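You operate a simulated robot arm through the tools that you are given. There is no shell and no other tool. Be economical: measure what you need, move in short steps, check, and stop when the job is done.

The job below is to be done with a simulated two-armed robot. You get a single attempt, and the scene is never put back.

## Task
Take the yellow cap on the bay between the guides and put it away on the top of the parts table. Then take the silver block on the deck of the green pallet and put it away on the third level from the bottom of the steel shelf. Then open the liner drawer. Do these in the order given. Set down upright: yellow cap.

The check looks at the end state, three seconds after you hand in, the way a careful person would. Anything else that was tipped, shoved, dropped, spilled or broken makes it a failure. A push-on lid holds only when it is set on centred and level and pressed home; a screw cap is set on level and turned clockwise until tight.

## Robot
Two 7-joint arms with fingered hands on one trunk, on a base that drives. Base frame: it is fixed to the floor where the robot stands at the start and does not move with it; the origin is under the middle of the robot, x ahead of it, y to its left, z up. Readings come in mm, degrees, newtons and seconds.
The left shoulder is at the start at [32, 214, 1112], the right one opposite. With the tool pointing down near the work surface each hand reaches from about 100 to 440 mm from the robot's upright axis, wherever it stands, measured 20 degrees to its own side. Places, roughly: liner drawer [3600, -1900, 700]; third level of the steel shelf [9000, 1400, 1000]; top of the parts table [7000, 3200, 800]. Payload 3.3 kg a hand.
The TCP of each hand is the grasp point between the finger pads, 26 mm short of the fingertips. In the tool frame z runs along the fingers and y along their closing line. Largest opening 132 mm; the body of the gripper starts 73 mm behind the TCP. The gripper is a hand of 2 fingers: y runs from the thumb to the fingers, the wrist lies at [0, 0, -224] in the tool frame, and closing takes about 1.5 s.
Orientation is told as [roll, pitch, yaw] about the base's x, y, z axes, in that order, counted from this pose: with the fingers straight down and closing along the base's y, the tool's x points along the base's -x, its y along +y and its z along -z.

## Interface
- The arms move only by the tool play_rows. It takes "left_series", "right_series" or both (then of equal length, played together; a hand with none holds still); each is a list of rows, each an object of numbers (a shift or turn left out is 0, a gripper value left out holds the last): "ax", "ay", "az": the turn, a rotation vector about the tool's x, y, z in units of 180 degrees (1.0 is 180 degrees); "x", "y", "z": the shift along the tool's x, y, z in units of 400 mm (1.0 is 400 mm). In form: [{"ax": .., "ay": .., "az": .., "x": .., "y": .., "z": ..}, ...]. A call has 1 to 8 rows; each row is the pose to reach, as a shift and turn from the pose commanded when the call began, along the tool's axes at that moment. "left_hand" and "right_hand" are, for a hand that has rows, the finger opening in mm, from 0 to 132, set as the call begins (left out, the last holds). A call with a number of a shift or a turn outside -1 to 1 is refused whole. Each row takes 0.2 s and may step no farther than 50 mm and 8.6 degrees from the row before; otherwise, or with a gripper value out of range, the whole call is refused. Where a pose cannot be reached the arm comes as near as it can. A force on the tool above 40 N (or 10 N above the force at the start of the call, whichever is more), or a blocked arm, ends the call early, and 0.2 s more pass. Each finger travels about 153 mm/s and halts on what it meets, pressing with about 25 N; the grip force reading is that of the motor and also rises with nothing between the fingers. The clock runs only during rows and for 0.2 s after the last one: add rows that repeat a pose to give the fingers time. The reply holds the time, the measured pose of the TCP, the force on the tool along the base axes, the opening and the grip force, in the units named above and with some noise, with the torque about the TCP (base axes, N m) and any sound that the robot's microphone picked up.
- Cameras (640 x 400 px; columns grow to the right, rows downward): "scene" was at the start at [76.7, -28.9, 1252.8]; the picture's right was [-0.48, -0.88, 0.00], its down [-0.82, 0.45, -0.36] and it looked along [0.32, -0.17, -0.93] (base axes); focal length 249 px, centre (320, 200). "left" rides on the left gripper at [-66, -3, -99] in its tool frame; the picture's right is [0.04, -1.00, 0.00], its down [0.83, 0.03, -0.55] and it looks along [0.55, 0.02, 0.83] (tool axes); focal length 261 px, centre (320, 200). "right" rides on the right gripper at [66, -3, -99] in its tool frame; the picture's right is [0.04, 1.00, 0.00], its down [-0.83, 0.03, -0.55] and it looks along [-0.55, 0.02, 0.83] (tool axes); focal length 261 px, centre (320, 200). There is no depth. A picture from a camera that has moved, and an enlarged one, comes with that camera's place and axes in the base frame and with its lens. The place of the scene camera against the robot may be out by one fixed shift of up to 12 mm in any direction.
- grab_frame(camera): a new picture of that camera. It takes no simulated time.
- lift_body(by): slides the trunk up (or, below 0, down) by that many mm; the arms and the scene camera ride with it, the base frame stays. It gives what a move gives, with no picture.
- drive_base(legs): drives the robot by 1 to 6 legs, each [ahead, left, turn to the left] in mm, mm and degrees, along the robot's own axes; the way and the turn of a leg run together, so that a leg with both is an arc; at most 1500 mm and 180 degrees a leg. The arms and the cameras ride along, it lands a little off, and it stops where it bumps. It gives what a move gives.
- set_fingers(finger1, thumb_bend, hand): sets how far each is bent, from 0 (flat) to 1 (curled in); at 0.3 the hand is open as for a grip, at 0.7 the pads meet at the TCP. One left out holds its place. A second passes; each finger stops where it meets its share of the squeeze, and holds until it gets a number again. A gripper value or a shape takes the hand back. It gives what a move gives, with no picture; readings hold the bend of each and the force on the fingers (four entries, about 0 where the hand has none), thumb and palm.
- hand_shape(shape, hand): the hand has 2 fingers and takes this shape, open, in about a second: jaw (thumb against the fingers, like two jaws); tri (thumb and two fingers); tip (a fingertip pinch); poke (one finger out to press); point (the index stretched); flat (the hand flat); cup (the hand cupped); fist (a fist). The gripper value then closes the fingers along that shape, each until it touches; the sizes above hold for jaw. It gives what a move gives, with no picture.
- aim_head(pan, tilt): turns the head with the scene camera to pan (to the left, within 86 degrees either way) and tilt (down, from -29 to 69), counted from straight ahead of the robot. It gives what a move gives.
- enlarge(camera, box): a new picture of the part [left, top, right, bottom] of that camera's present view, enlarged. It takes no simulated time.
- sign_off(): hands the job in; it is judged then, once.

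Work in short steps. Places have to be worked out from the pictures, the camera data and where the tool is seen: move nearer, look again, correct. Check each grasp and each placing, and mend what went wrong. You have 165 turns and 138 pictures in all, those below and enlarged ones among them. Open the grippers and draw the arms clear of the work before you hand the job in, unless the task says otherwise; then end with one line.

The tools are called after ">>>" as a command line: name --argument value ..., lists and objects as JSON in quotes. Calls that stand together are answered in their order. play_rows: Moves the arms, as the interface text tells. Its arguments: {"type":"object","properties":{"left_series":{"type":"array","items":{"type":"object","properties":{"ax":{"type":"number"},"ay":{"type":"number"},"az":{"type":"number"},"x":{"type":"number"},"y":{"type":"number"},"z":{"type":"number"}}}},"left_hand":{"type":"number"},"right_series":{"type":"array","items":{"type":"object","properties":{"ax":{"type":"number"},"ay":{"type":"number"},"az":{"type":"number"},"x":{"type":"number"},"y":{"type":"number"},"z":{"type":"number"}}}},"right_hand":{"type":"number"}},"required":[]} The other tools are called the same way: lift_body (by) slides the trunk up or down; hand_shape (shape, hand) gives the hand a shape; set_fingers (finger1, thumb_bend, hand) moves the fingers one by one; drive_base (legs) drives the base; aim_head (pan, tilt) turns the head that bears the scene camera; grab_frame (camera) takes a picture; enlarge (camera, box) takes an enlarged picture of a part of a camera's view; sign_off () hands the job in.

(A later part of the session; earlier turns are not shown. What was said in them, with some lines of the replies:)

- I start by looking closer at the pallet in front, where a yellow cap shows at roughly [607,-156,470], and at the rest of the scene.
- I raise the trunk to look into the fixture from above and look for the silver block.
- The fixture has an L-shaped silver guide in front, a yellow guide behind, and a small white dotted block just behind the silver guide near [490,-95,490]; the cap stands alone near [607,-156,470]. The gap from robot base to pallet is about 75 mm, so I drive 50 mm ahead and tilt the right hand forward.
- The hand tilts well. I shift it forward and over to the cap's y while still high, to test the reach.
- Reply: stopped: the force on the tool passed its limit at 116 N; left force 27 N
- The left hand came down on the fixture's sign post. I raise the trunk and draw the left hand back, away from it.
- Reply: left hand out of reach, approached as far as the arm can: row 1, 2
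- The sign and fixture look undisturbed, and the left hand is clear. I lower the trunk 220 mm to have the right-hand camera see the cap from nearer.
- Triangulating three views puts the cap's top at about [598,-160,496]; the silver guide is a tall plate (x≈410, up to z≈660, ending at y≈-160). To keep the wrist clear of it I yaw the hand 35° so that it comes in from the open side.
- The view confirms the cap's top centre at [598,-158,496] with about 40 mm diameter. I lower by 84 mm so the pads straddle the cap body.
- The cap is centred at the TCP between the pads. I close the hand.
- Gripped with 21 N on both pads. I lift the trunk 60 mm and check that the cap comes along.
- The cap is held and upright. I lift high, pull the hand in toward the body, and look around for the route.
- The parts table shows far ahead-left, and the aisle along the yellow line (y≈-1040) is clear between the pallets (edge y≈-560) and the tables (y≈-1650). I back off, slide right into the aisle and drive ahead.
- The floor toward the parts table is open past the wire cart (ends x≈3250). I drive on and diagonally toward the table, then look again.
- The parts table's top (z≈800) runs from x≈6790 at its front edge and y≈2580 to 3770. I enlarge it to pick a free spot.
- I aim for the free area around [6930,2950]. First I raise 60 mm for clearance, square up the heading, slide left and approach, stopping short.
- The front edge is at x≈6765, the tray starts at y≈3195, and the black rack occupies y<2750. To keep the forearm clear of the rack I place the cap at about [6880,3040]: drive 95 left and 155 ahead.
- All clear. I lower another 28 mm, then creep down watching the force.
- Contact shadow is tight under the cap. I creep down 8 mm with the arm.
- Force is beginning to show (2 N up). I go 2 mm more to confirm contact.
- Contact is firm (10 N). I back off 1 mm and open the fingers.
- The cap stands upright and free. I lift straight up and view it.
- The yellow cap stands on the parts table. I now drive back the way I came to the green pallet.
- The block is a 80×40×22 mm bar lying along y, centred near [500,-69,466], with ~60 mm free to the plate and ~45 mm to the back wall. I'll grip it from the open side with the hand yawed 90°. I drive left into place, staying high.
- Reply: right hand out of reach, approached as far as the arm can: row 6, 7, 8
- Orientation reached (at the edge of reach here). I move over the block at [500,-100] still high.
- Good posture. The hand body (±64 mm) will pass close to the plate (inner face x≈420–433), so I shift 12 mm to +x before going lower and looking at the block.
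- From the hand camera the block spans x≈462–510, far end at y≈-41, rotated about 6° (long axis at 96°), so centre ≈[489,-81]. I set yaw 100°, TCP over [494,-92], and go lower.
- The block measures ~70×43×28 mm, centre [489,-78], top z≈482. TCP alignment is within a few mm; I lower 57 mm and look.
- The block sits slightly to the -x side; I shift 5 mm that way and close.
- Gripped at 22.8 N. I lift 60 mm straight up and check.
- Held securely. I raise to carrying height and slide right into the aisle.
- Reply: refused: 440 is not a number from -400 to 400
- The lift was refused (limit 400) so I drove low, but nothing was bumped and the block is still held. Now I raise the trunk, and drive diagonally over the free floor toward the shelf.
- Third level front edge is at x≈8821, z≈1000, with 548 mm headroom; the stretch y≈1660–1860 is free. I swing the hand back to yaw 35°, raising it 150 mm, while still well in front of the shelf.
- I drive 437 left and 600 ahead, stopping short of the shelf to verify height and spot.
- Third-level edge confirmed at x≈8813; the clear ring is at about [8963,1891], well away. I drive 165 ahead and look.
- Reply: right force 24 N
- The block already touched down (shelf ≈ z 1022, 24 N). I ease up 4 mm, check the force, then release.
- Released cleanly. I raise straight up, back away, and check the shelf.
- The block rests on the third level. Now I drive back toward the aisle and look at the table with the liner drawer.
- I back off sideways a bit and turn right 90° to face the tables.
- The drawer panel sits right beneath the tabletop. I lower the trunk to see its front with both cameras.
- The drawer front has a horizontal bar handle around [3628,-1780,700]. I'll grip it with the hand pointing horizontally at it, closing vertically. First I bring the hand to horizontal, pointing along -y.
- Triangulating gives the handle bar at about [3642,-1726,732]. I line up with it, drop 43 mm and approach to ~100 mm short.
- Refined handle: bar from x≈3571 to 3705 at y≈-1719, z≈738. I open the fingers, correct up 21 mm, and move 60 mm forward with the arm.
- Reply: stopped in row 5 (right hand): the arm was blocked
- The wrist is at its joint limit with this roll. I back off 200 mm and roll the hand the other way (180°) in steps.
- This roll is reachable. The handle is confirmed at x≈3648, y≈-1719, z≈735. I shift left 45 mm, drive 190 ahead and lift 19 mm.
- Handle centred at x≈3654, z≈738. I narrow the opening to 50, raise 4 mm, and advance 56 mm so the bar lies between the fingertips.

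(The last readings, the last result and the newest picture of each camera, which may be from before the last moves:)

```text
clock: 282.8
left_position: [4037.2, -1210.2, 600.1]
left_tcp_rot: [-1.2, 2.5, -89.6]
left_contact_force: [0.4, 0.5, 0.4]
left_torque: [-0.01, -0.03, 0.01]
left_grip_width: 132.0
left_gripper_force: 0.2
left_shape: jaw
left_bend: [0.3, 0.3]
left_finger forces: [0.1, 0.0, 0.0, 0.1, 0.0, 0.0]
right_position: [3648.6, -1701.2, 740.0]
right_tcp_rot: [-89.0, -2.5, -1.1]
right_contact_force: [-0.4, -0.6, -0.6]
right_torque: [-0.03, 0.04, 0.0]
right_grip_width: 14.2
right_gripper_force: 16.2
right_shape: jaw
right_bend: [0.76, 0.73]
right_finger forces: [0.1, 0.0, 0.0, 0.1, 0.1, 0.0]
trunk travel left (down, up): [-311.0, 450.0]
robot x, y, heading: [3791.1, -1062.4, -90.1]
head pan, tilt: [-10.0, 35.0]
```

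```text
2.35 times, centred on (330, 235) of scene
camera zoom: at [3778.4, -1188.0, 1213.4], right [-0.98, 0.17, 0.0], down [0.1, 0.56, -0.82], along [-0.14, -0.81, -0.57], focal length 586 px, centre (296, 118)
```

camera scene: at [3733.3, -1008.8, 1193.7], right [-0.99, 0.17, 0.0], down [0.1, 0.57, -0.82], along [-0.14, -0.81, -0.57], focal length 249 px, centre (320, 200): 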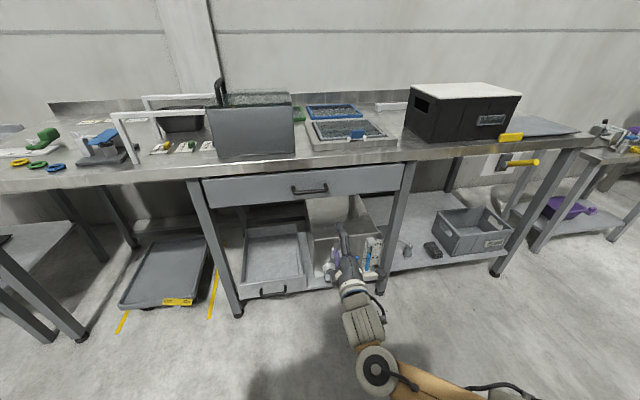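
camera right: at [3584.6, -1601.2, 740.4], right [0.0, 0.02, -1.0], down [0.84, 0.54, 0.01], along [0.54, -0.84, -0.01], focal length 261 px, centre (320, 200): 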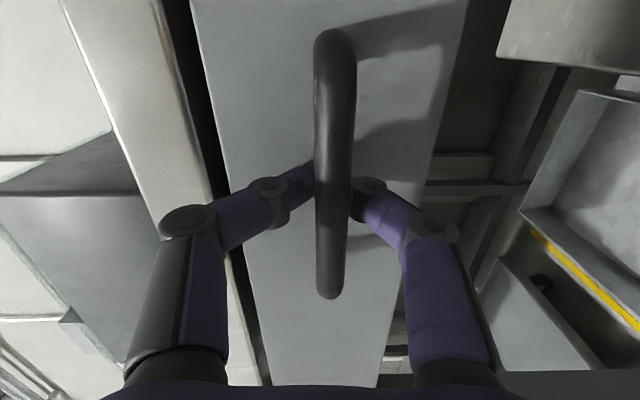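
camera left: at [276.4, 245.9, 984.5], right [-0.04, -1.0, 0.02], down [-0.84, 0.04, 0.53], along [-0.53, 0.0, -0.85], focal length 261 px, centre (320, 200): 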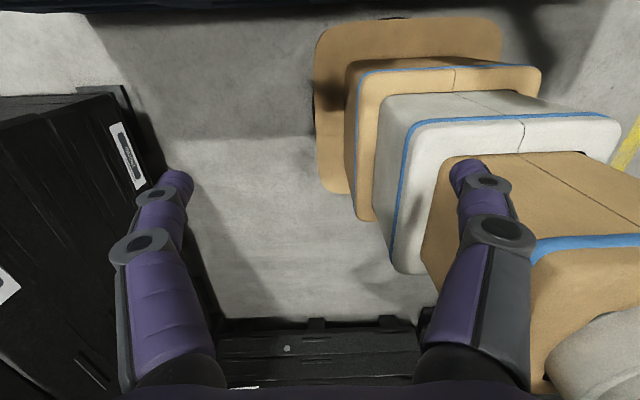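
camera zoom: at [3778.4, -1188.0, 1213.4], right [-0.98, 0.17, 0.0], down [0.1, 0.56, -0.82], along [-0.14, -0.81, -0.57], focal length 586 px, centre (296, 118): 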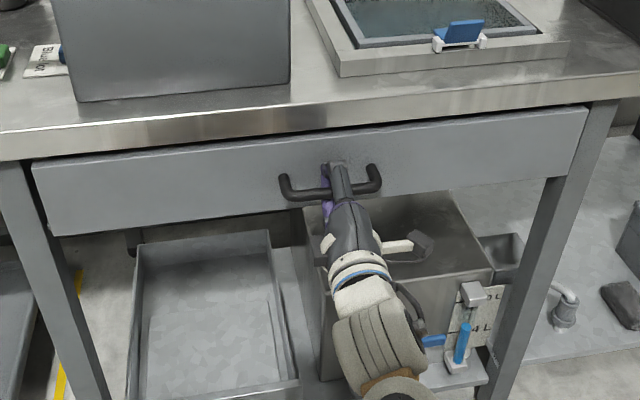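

The fingers straddle the bar. I close fully to grip it.

>>> play_rows --right_hand 0 --right_series '[{}, {}, {}, {}, {}]'

>>> grab_frame --camera "right"

```text
clock: 284.0
left_position: [4037.9, -1210.2, 601.1]
left_tcp_rot: [-1.3, 2.6, -89.6]
left_contact_force: [0.3, 0.1, 0.5]
left_torque: [-0.03, -0.02, -0.01]
left_grip_width: 131.9
left_gripper_force: 0.1
left_shape: jaw
left_bend: [0.3, 0.3]
left_finger forces: [0.0, 0.0, 0.0, 0.0, 0.1, 0.1]
right_position: [3647.8, -1700.2, 739.5]
right_tcp_rot: [-89.2, -2.5, -1.3]
right_contact_force: [-0.2, 18.1, 7.7]
right_torque: [-0.35, -0.06, 0.05]
right_grip_width: 10.0
right_gripper_force: 25.5
right_shape: jaw
right_bend: [0.74, 0.73]
right_finger forces: [0.1, 0.0, 0.0, 0.1, 0.0, 0.1]
trunk travel left (down, up): [-311.0, 450.0]
robot x, y, heading: [3790.8, -1060.6, -89.7]
head pan, tilt: [-10.0, 35.0]
```

```text
66 pictures are left
camera right: at [3584.7, -1601.1, 739.9], right [0.0, 0.02, -1.0], down [0.84, 0.53, 0.01], along [0.54, -0.84, -0.01], focal length 261 px, centre (320, 200)
```

right: 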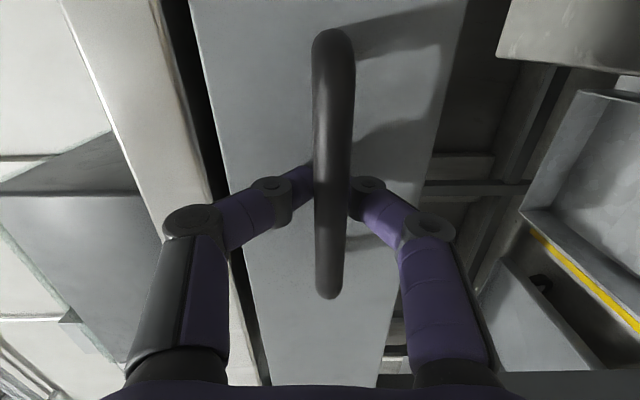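

Tips reach ~18 mm past the bar and press on it. I try pulling 40 mm back with the arm.

>>> play_rows --right_series '[{"z": -0.0125}, {"z": -0.025}, {"z": -0.05}, {"z": -0.075}, {"z": -0.1}]'

>>> grab_frame --camera "right"

>>> enlarge --camera "scene" --box '[230, 150, 430, 320]'

```text
clock: 285.2
left_position: [4038.0, -1211.2, 599.0]
left_tcp_rot: [-1.1, 2.6, -89.6]
left_contact_force: [0.6, -0.1, 0.5]
left_torque: [0.01, 0.0, -0.03]
left_grip_width: 131.9
left_gripper_force: 0.0
left_shape: jaw
left_bend: [0.3, 0.3]
left_finger forces: [0.0, 0.1, 0.1, 0.1, 0.1, 0.0]
right_position: [3647.8, -1662.2, 737.7]
right_tcp_rot: [-89.0, -2.5, -1.2]
right_contact_force: [-0.8, 0.0, -1.1]
right_torque: [0.01, 0.0, 0.02]
right_grip_width: 7.5
right_gripper_force: 25.0
right_shape: jaw
right_bend: [0.74, 0.72]
right_finger forces: [0.0, 0.0, 0.0, 0.0, 0.0, 0.0]
trunk travel left (down, up): [-311.0, 450.0]
robot x, y, heading: [3793.0, -1059.6, -90.1]
head pan, tilt: [-10.0, 35.0]
```

```text
65 pictures are left
camera right: at [3585.2, -1562.6, 738.8], right [0.0, 0.02, -1.0], down [0.85, 0.53, 0.01], along [0.53, -0.85, -0.01], focal length 261 px, centre (320, 200)
```

right: 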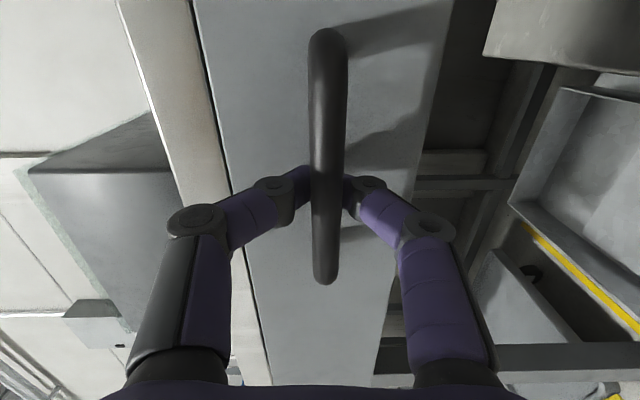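

```text
2.35 times, centred on (330, 235) of scene
camera zoom: at [3778.4, -1191.3, 1212.9], right [-0.99, 0.17, 0.0], down [0.1, 0.57, -0.82], along [-0.14, -0.81, -0.57], focal length 586 px, centre (296, 118)
```

zoom: 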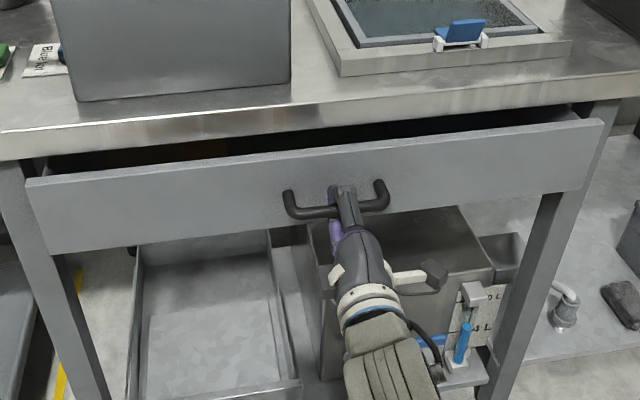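

The drawer came out ~35 mm, though the bar slipped toward the tips. I open, advance 18 mm for a deeper bite, and close again.

>>> play_rows --right_hand 45 --right_series '[{}, {}, {"z": 0.02}, {"z": 0.045}, {"z": 0.045}]'

>>> play_rows --right_hand 0 --right_series '[{}, {}, {}, {}, {}]'

>>> grab_frame --camera "right"

```text
clock: 286.4
left_position: [4037.8, -1211.3, 599.9]
left_tcp_rot: [-1.2, 2.7, -89.6]
left_contact_force: [0.2, -0.2, -1.0]
left_torque: [-0.03, -0.02, -0.04]
left_grip_width: 131.9
left_gripper_force: 0.0
left_shape: jaw
left_bend: [0.3, 0.3]
left_finger forces: [0.0, 0.0, 0.0, 0.1, 0.1, 0.0]
right_position: [3648.6, -1680.0, 737.8]
right_tcp_rot: [-88.9, -2.6, -1.3]
right_contact_force: [-0.3, 1.2, -0.8]
right_torque: [-0.04, -0.02, 0.0]
right_grip_width: 44.9
right_gripper_force: 0.1
right_shape: jaw
right_bend: [0.74, 0.7]
right_finger forces: [0.1, 0.0, 0.0, 0.0, 1.6, 0.0]
trunk travel left (down, up): [-311.0, 450.0]
robot x, y, heading: [3792.6, -1058.6, -89.5]
head pan, tilt: [-10.0, 35.0]
```

```text
clock: 287.6
left_position: [4038.5, -1210.9, 599.4]
left_tcp_rot: [-1.2, 2.8, -89.7]
left_contact_force: [0.3, -0.1, -0.9]
left_torque: [0.04, 0.0, -0.03]
left_grip_width: 132.0
left_gripper_force: 0.0
left_shape: jaw
left_bend: [0.3, 0.3]
left_finger forces: [0.1, 0.1, 0.0, 0.1, 0.0, 0.0]
right_position: [3648.6, -1680.4, 737.0]
right_tcp_rot: [-88.8, -2.5, -1.3]
right_contact_force: [-0.6, -1.1, -5.0]
right_torque: [-0.04, -0.04, -0.01]
right_grip_width: 4.9
right_gripper_force: 25.4
right_shape: jaw
right_bend: [0.66, 0.72]
right_finger forces: [5.2, 0.0, 0.1, 0.0, 0.0, 0.1]
trunk travel left (down, up): [-311.0, 450.0]
robot x, y, heading: [3794.4, -1059.8, -89.9]
head pan, tilt: [-10.0, 35.0]
```

```text
63 pictures are left
camera right: at [3585.1, -1580.9, 738.4], right [0.0, 0.02, -1.0], down [0.85, 0.53, 0.01], along [0.53, -0.84, -0.02], focal length 261 px, centre (320, 200)
```

right: 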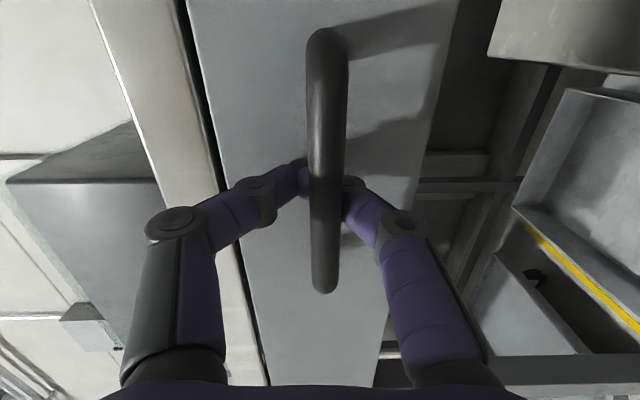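

The tips now meet almost behind the bar, hooking it. I pull by driving back 100 mm.

>>> drive_base --legs '[[-100, 0, 0]]'

>>> grab_frame --camera "right"

>>> grab_frame --camera "scene"

```text
clock: 288.7
left_position: [4037.8, -1111.9, 599.2]
left_tcp_rot: [-1.2, 2.7, -89.6]
left_contact_force: [0.1, 0.8, -0.5]
left_torque: [-0.01, 0.03, -0.01]
left_grip_width: 131.9
left_gripper_force: 0.0
left_shape: jaw
left_bend: [0.3, 0.3]
left_finger forces: [0.1, 0.0, 0.1, 0.1, 0.0, 0.0]
right_position: [3647.8, -1579.2, 737.6]
right_tcp_rot: [-88.9, -2.5, -1.3]
right_contact_force: [0.4, -0.8, -4.9]
right_torque: [-0.02, 0.02, -0.04]
right_grip_width: 5.3
right_gripper_force: 25.2
right_shape: jaw
right_bend: [0.66, 0.72]
right_finger forces: [3.8, 0.0, 0.0, 0.0, 0.0, 0.0]
trunk travel left (down, up): [-311.0, 450.0]
robot x, y, heading: [3792.0, -959.7, -89.8]
head pan, tilt: [-10.0, 35.0]
```

```text
62 pictures are left
camera right: at [3584.9, -1480.6, 738.8], right [0.0, 0.02, -1.0], down [0.85, 0.53, 0.01], along [0.53, -0.85, -0.01], focal length 261 px, centre (320, 200)
```

right: 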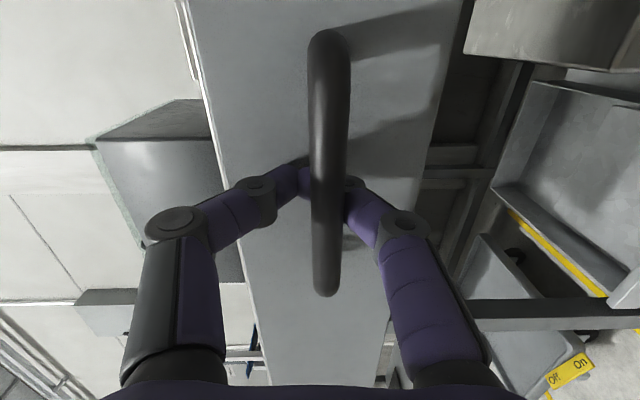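

```text
61 pictures are left
camera scene: at [3778.2, -1091.3, 1212.9], right [-0.99, 0.17, 0.0], down [0.1, 0.57, -0.82], along [-0.14, -0.81, -0.57], focal length 249 px, centre (320, 200)
```

scene: 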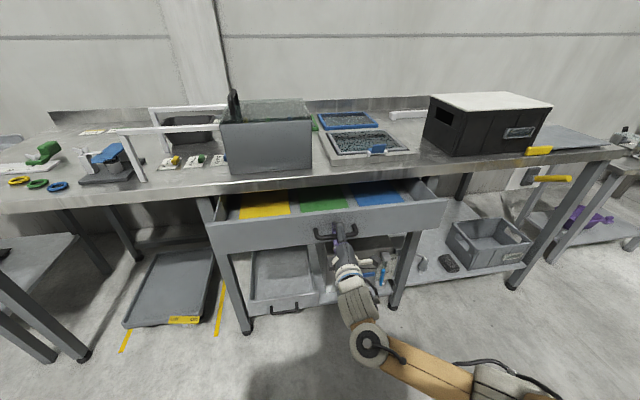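

The drawer follows, now ~135 mm out with coloured liners visible. I pull further.

>>> drive_base --legs '[[-100, 0, 0]]'

>>> grab_frame --camera "scene"

```text
clock: 289.9
left_position: [4037.5, -1009.8, 600.1]
left_tcp_rot: [-1.2, 2.7, -89.6]
left_contact_force: [0.6, -0.3, -1.0]
left_torque: [-0.03, -0.01, -0.01]
left_grip_width: 131.8
left_gripper_force: 0.1
left_shape: jaw
left_bend: [0.3, 0.3]
left_finger forces: [0.0, 0.1, 0.1, 0.1, 0.0, 0.0]
right_position: [3648.2, -1479.8, 739.1]
right_tcp_rot: [-89.0, -2.6, -1.3]
right_contact_force: [0.2, 0.9, -4.1]
right_torque: [0.01, -0.02, 0.02]
right_grip_width: 5.3
right_gripper_force: 24.8
right_shape: jaw
right_bend: [0.65, 0.72]
right_finger forces: [4.0, 0.0, 0.1, 0.1, 0.1, 0.1]
trunk travel left (down, up): [-311.0, 450.0]
robot x, y, heading: [3792.1, -862.1, -90.0]
head pan, tilt: [-10.0, 35.0]
```

```text
60 pictures are left
camera scene: at [3778.0, -990.7, 1212.9], right [-0.98, 0.17, 0.0], down [0.1, 0.57, -0.82], along [-0.14, -0.81, -0.57], focal length 249 px, centre (320, 200)
```

scene: 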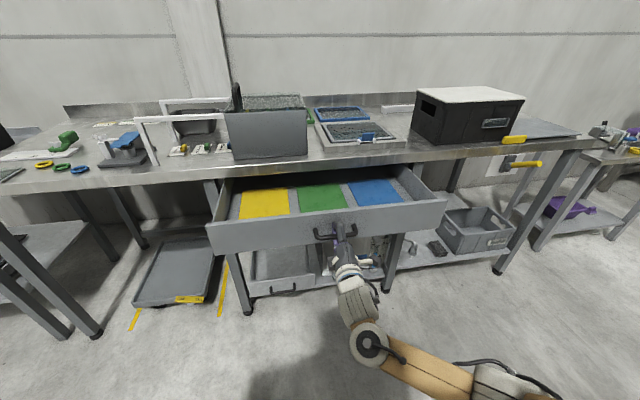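

About 235 mm out. I pull gently further with the arm, whose force limit will reveal the end stop.

>>> play_rows --right_series '[{"z": -0.03}, {"z": -0.06}, {"z": -0.09}, {"z": -0.12}, {"z": -0.15}, {"z": -0.18}]'

>>> grab_frame --camera "scene"

```text
clock: 291.3
left_position: [4037.0, -1011.3, 600.4]
left_tcp_rot: [-1.1, 2.6, -89.7]
left_contact_force: [-0.1, 0.9, -0.3]
left_torque: [0.03, -0.01, -0.01]
left_grip_width: 132.0
left_gripper_force: 0.0
left_shape: jaw
left_bend: [0.3, 0.3]
left_finger forces: [0.0, 0.0, 0.1, 0.1, 0.1, 0.1]
right_position: [3648.5, -1408.0, 739.7]
right_tcp_rot: [-88.9, -2.6, -1.4]
right_contact_force: [-3.3, -1.1, -7.8]
right_torque: [-0.08, 0.06, 0.02]
right_grip_width: 4.9
right_gripper_force: 25.4
right_shape: jaw
right_bend: [0.65, 0.72]
right_finger forces: [7.8, 0.0, 0.1, 0.0, 0.0, 0.1]
trunk travel left (down, up): [-311.0, 450.0]
robot x, y, heading: [3790.3, -859.0, -90.0]
head pan, tilt: [-10.0, 35.0]
```

```text
59 pictures are left
camera scene: at [3777.5, -991.0, 1212.8], right [-0.98, 0.17, 0.0], down [0.1, 0.57, -0.82], along [-0.14, -0.81, -0.57], focal length 249 px, centre (320, 200)
```

scene: 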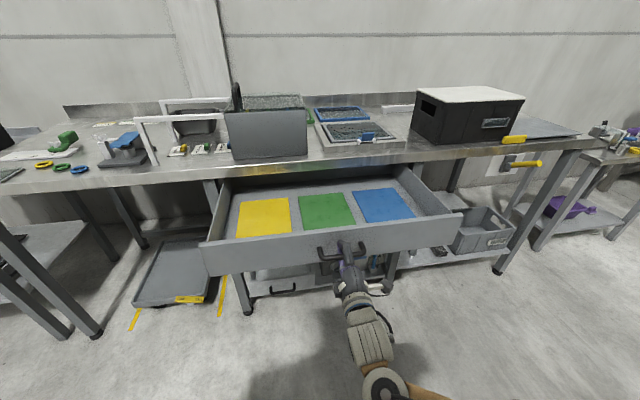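

~305 mm out without an end stop. I pull up to 60 mm more, watching for resistance.

>>> play_rows --right_series '[{"z": -0.03}, {"z": -0.06}, {"z": -0.09}, {"z": -0.12}, {"z": -0.15}]'

>>> grab_frame --camera "scene"

>>> grab_frame --camera "right"

```text
clock: 292.6
left_position: [4038.6, -1012.9, 598.9]
left_tcp_rot: [-1.2, 3.0, -89.6]
left_contact_force: [0.5, 0.3, 0.3]
left_torque: [-0.03, -0.01, -0.04]
left_grip_width: 131.8
left_gripper_force: 0.0
left_shape: jaw
left_bend: [0.3, 0.3]
left_finger forces: [0.0, 0.1, 0.0, 0.1, 0.1, 0.0]
right_position: [3649.2, -1352.4, 740.3]
right_tcp_rot: [-88.9, -2.5, -1.4]
right_contact_force: [0.9, -28.3, -12.3]
right_torque: [-0.32, -0.01, -0.01]
right_grip_width: 3.0
right_gripper_force: 25.8
right_shape: jaw
right_bend: [0.62, 0.72]
right_finger forces: [36.7, 0.1, 0.0, 0.1, 0.1, 0.0]
trunk travel left (down, up): [-311.0, 450.0]
robot x, y, heading: [3793.2, -859.3, -89.8]
head pan, tilt: [-10.0, 35.0]
stopped in row 5 (right hand): the force on the tool passed its limit at 42 N (the readings are from after the stop); the commanded pose is now the measured one
```

```text
58 pictures are left
camera scene: at [3778.1, -994.7, 1212.4], right [-0.99, 0.17, 0.0], down [0.1, 0.57, -0.82], along [-0.14, -0.81, -0.58], focal length 249 px, centre (320, 200)
```

scene: 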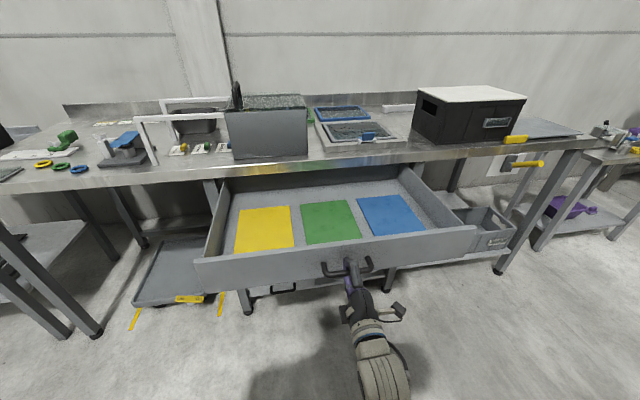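

```text
57 pictures are left
camera right: at [3586.3, -1252.4, 741.6], right [0.0, 0.02, -1.0], down [0.85, 0.53, 0.01], along [0.53, -0.85, -0.01], focal length 261 px, centre (320, 200)
```

right: 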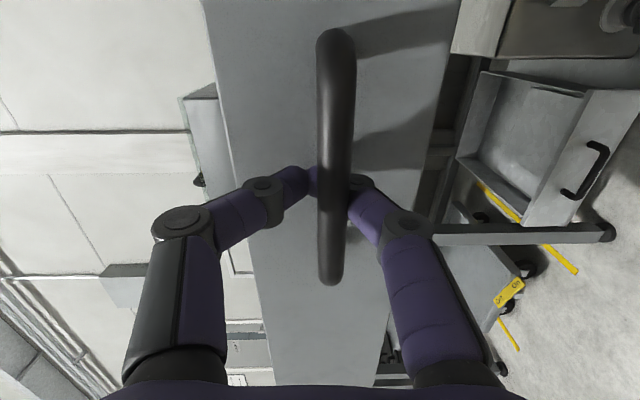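

The end stop is reached: the drawer is fully open. I ease off 4 mm, open the fingers and back away.

>>> play_rows --right_series '[{"z": 0.01}]'

>>> play_rows --right_hand 70 --right_series '[{}, {}, {}, {}, {}]'

>>> grab_frame --camera "right"

```text
clock: 293.0
left_position: [4037.4, -1012.9, 598.3]
left_tcp_rot: [-1.2, 2.8, -89.6]
left_contact_force: [-0.9, -0.1, -0.3]
left_torque: [0.03, -0.01, 0.0]
left_grip_width: 132.1
left_gripper_force: 0.1
left_shape: jaw
left_bend: [0.3, 0.3]
left_finger forces: [0.0, 0.1, 0.1, 0.0, 0.0, 0.0]
right_position: [3649.4, -1354.0, 740.3]
right_tcp_rot: [-88.9, -2.5, -1.5]
right_contact_force: [0.7, -12.6, -13.6]
right_torque: [-0.21, 0.01, -0.04]
right_grip_width: 3.0
right_gripper_force: 25.5
right_shape: jaw
right_bend: [0.63, 0.72]
right_finger forces: [17.1, 0.1, 0.0, 0.1, 0.0, 0.0]
trunk travel left (down, up): [-311.0, 450.0]
robot x, y, heading: [3794.3, -857.3, -90.0]
head pan, tilt: [-10.0, 35.0]
```

```text
clock: 294.2
left_position: [4038.0, -1010.6, 600.0]
left_tcp_rot: [-1.3, 2.7, -89.6]
left_contact_force: [-0.3, 0.7, 0.4]
left_torque: [-0.06, -0.02, 0.04]
left_grip_width: 131.9
left_gripper_force: 0.0
left_shape: jaw
left_bend: [0.3, 0.3]
left_finger forces: [0.0, 0.0, 0.0, 0.1, 0.1, 0.0]
right_position: [3650.7, -1351.8, 742.7]
right_tcp_rot: [-89.2, -2.6, -1.5]
right_contact_force: [0.8, -0.2, 0.2]
right_torque: [0.01, 0.0, 0.0]
right_grip_width: 69.1
right_gripper_force: 0.0
right_shape: jaw
right_bend: [0.72, 0.7]
right_finger forces: [0.1, 0.0, 0.0, 0.0, 0.1, 0.0]
trunk travel left (down, up): [-311.0, 450.0]
robot x, y, heading: [3793.9, -862.7, -90.1]
head pan, tilt: [-10.0, 35.0]
```

```text
56 pictures are left
camera right: at [3586.6, -1253.1, 743.3], right [0.0, 0.01, -1.0], down [0.85, 0.53, 0.01], along [0.53, -0.85, -0.01], focal length 261 px, centre (320, 200)
```

right: 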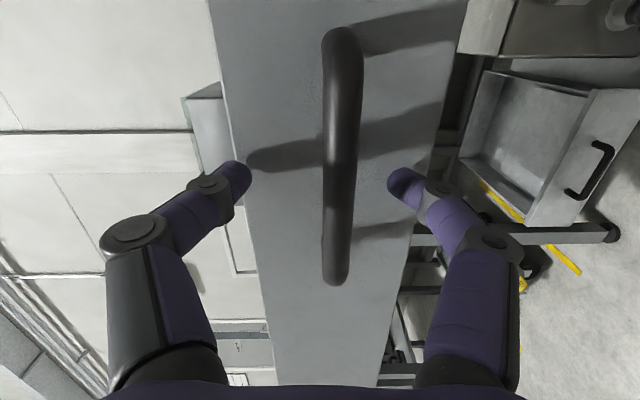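

The bar is free. I drive back 350 mm and take a final look, including toward the green pallet.

>>> drive_base --legs '[[-350, 0, 0]]'

>>> grab_frame --camera "scene"

>>> aim_head --pan -84 --tilt 20

>>> grab_frame --camera "scene"

```text
clock: 296.5
left_position: [4038.1, -660.9, 599.7]
left_tcp_rot: [-1.2, 2.7, -89.7]
left_contact_force: [-0.6, -0.6, 0.2]
left_torque: [-0.01, 0.06, -0.02]
left_grip_width: 131.6
left_gripper_force: 0.0
left_shape: jaw
left_bend: [0.3, 0.3]
left_finger forces: [0.0, 0.0, 0.0, 0.0, 0.1, 0.0]
right_position: [3649.6, -1002.7, 743.4]
right_tcp_rot: [-89.2, -2.6, -1.5]
right_contact_force: [-0.1, -0.6, -1.0]
right_torque: [0.03, -0.01, 0.01]
right_grip_width: 69.4
right_gripper_force: 0.0
right_shape: jaw
right_bend: [0.72, 0.7]
right_finger forces: [0.0, 0.1, 0.1, 0.0, 0.0, 0.0]
trunk travel left (down, up): [-311.0, 450.0]
robot x, y, heading: [3793.2, -511.2, -90.2]
head pan, tilt: [-10.0, 35.0]
```

```text
55 pictures are left
camera scene: at [3777.7, -640.1, 1212.9], right [-0.98, 0.17, 0.0], down [0.1, 0.56, -0.82], along [-0.14, -0.81, -0.57], focal length 249 px, centre (320, 200)
```

scene: 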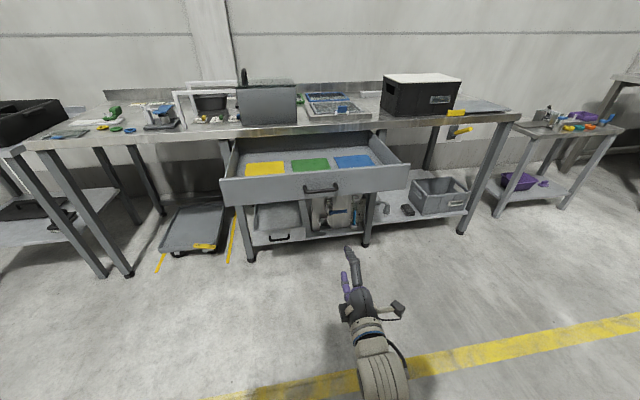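

```text
clock: 297.9
left_position: [4037.1, -661.4, 600.6]
left_tcp_rot: [-1.2, 2.8, -89.7]
left_contact_force: [0.2, -0.1, 0.0]
left_torque: [0.01, -0.04, -0.05]
left_grip_width: 131.8
left_gripper_force: 0.0
left_shape: jaw
left_bend: [0.3, 0.3]
left_finger forces: [0.0, 0.1, 0.0, 0.1, 0.1, 0.0]
right_position: [3649.1, -1001.5, 742.2]
right_tcp_rot: [-89.2, -2.7, -1.5]
right_contact_force: [-0.2, -0.1, 0.1]
right_torque: [-0.01, 0.0, 0.0]
right_grip_width: 69.0
right_gripper_force: 0.0
right_shape: jaw
right_bend: [0.72, 0.7]
right_finger forces: [0.0, 0.0, 0.0, 0.1, 0.0, 0.0]
trunk travel left (down, up): [-311.0, 450.0]
robot x, y, heading: [3792.7, -511.5, -90.0]
head pan, tilt: [-84.0, 20.0]
```

```text
54 pictures are left
camera scene: at [3700.4, -563.2, 1236.8], right [-0.11, 0.99, 0.0], down [0.34, 0.04, -0.94], along [-0.93, -0.1, -0.34], focal length 249 px, centre (320, 200)
```

scene: 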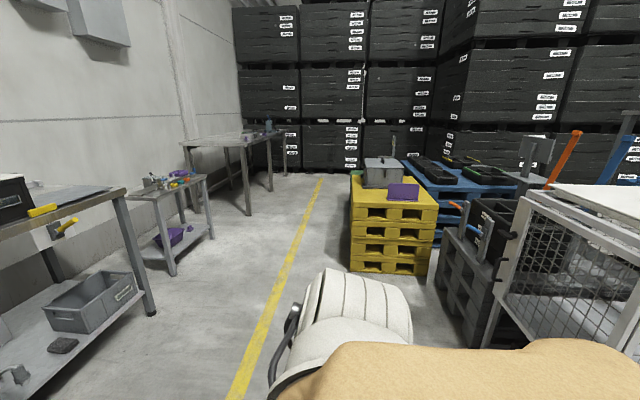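

The drawer stands open, the cap is on the parts table, the block is on the third shelf level, and both hands are open and clear. I hand the job in.

>>> sign_off

```text
The job is handed in.
```

The yellow cap is upright on the parts table, the silver block is on the third level of the steel shelf, and the liner drawer is open to its stop. Early on, the left hand came down on the fixture's sign post at the green pallet with about 116 N; it looked undisturbed in later pictures.
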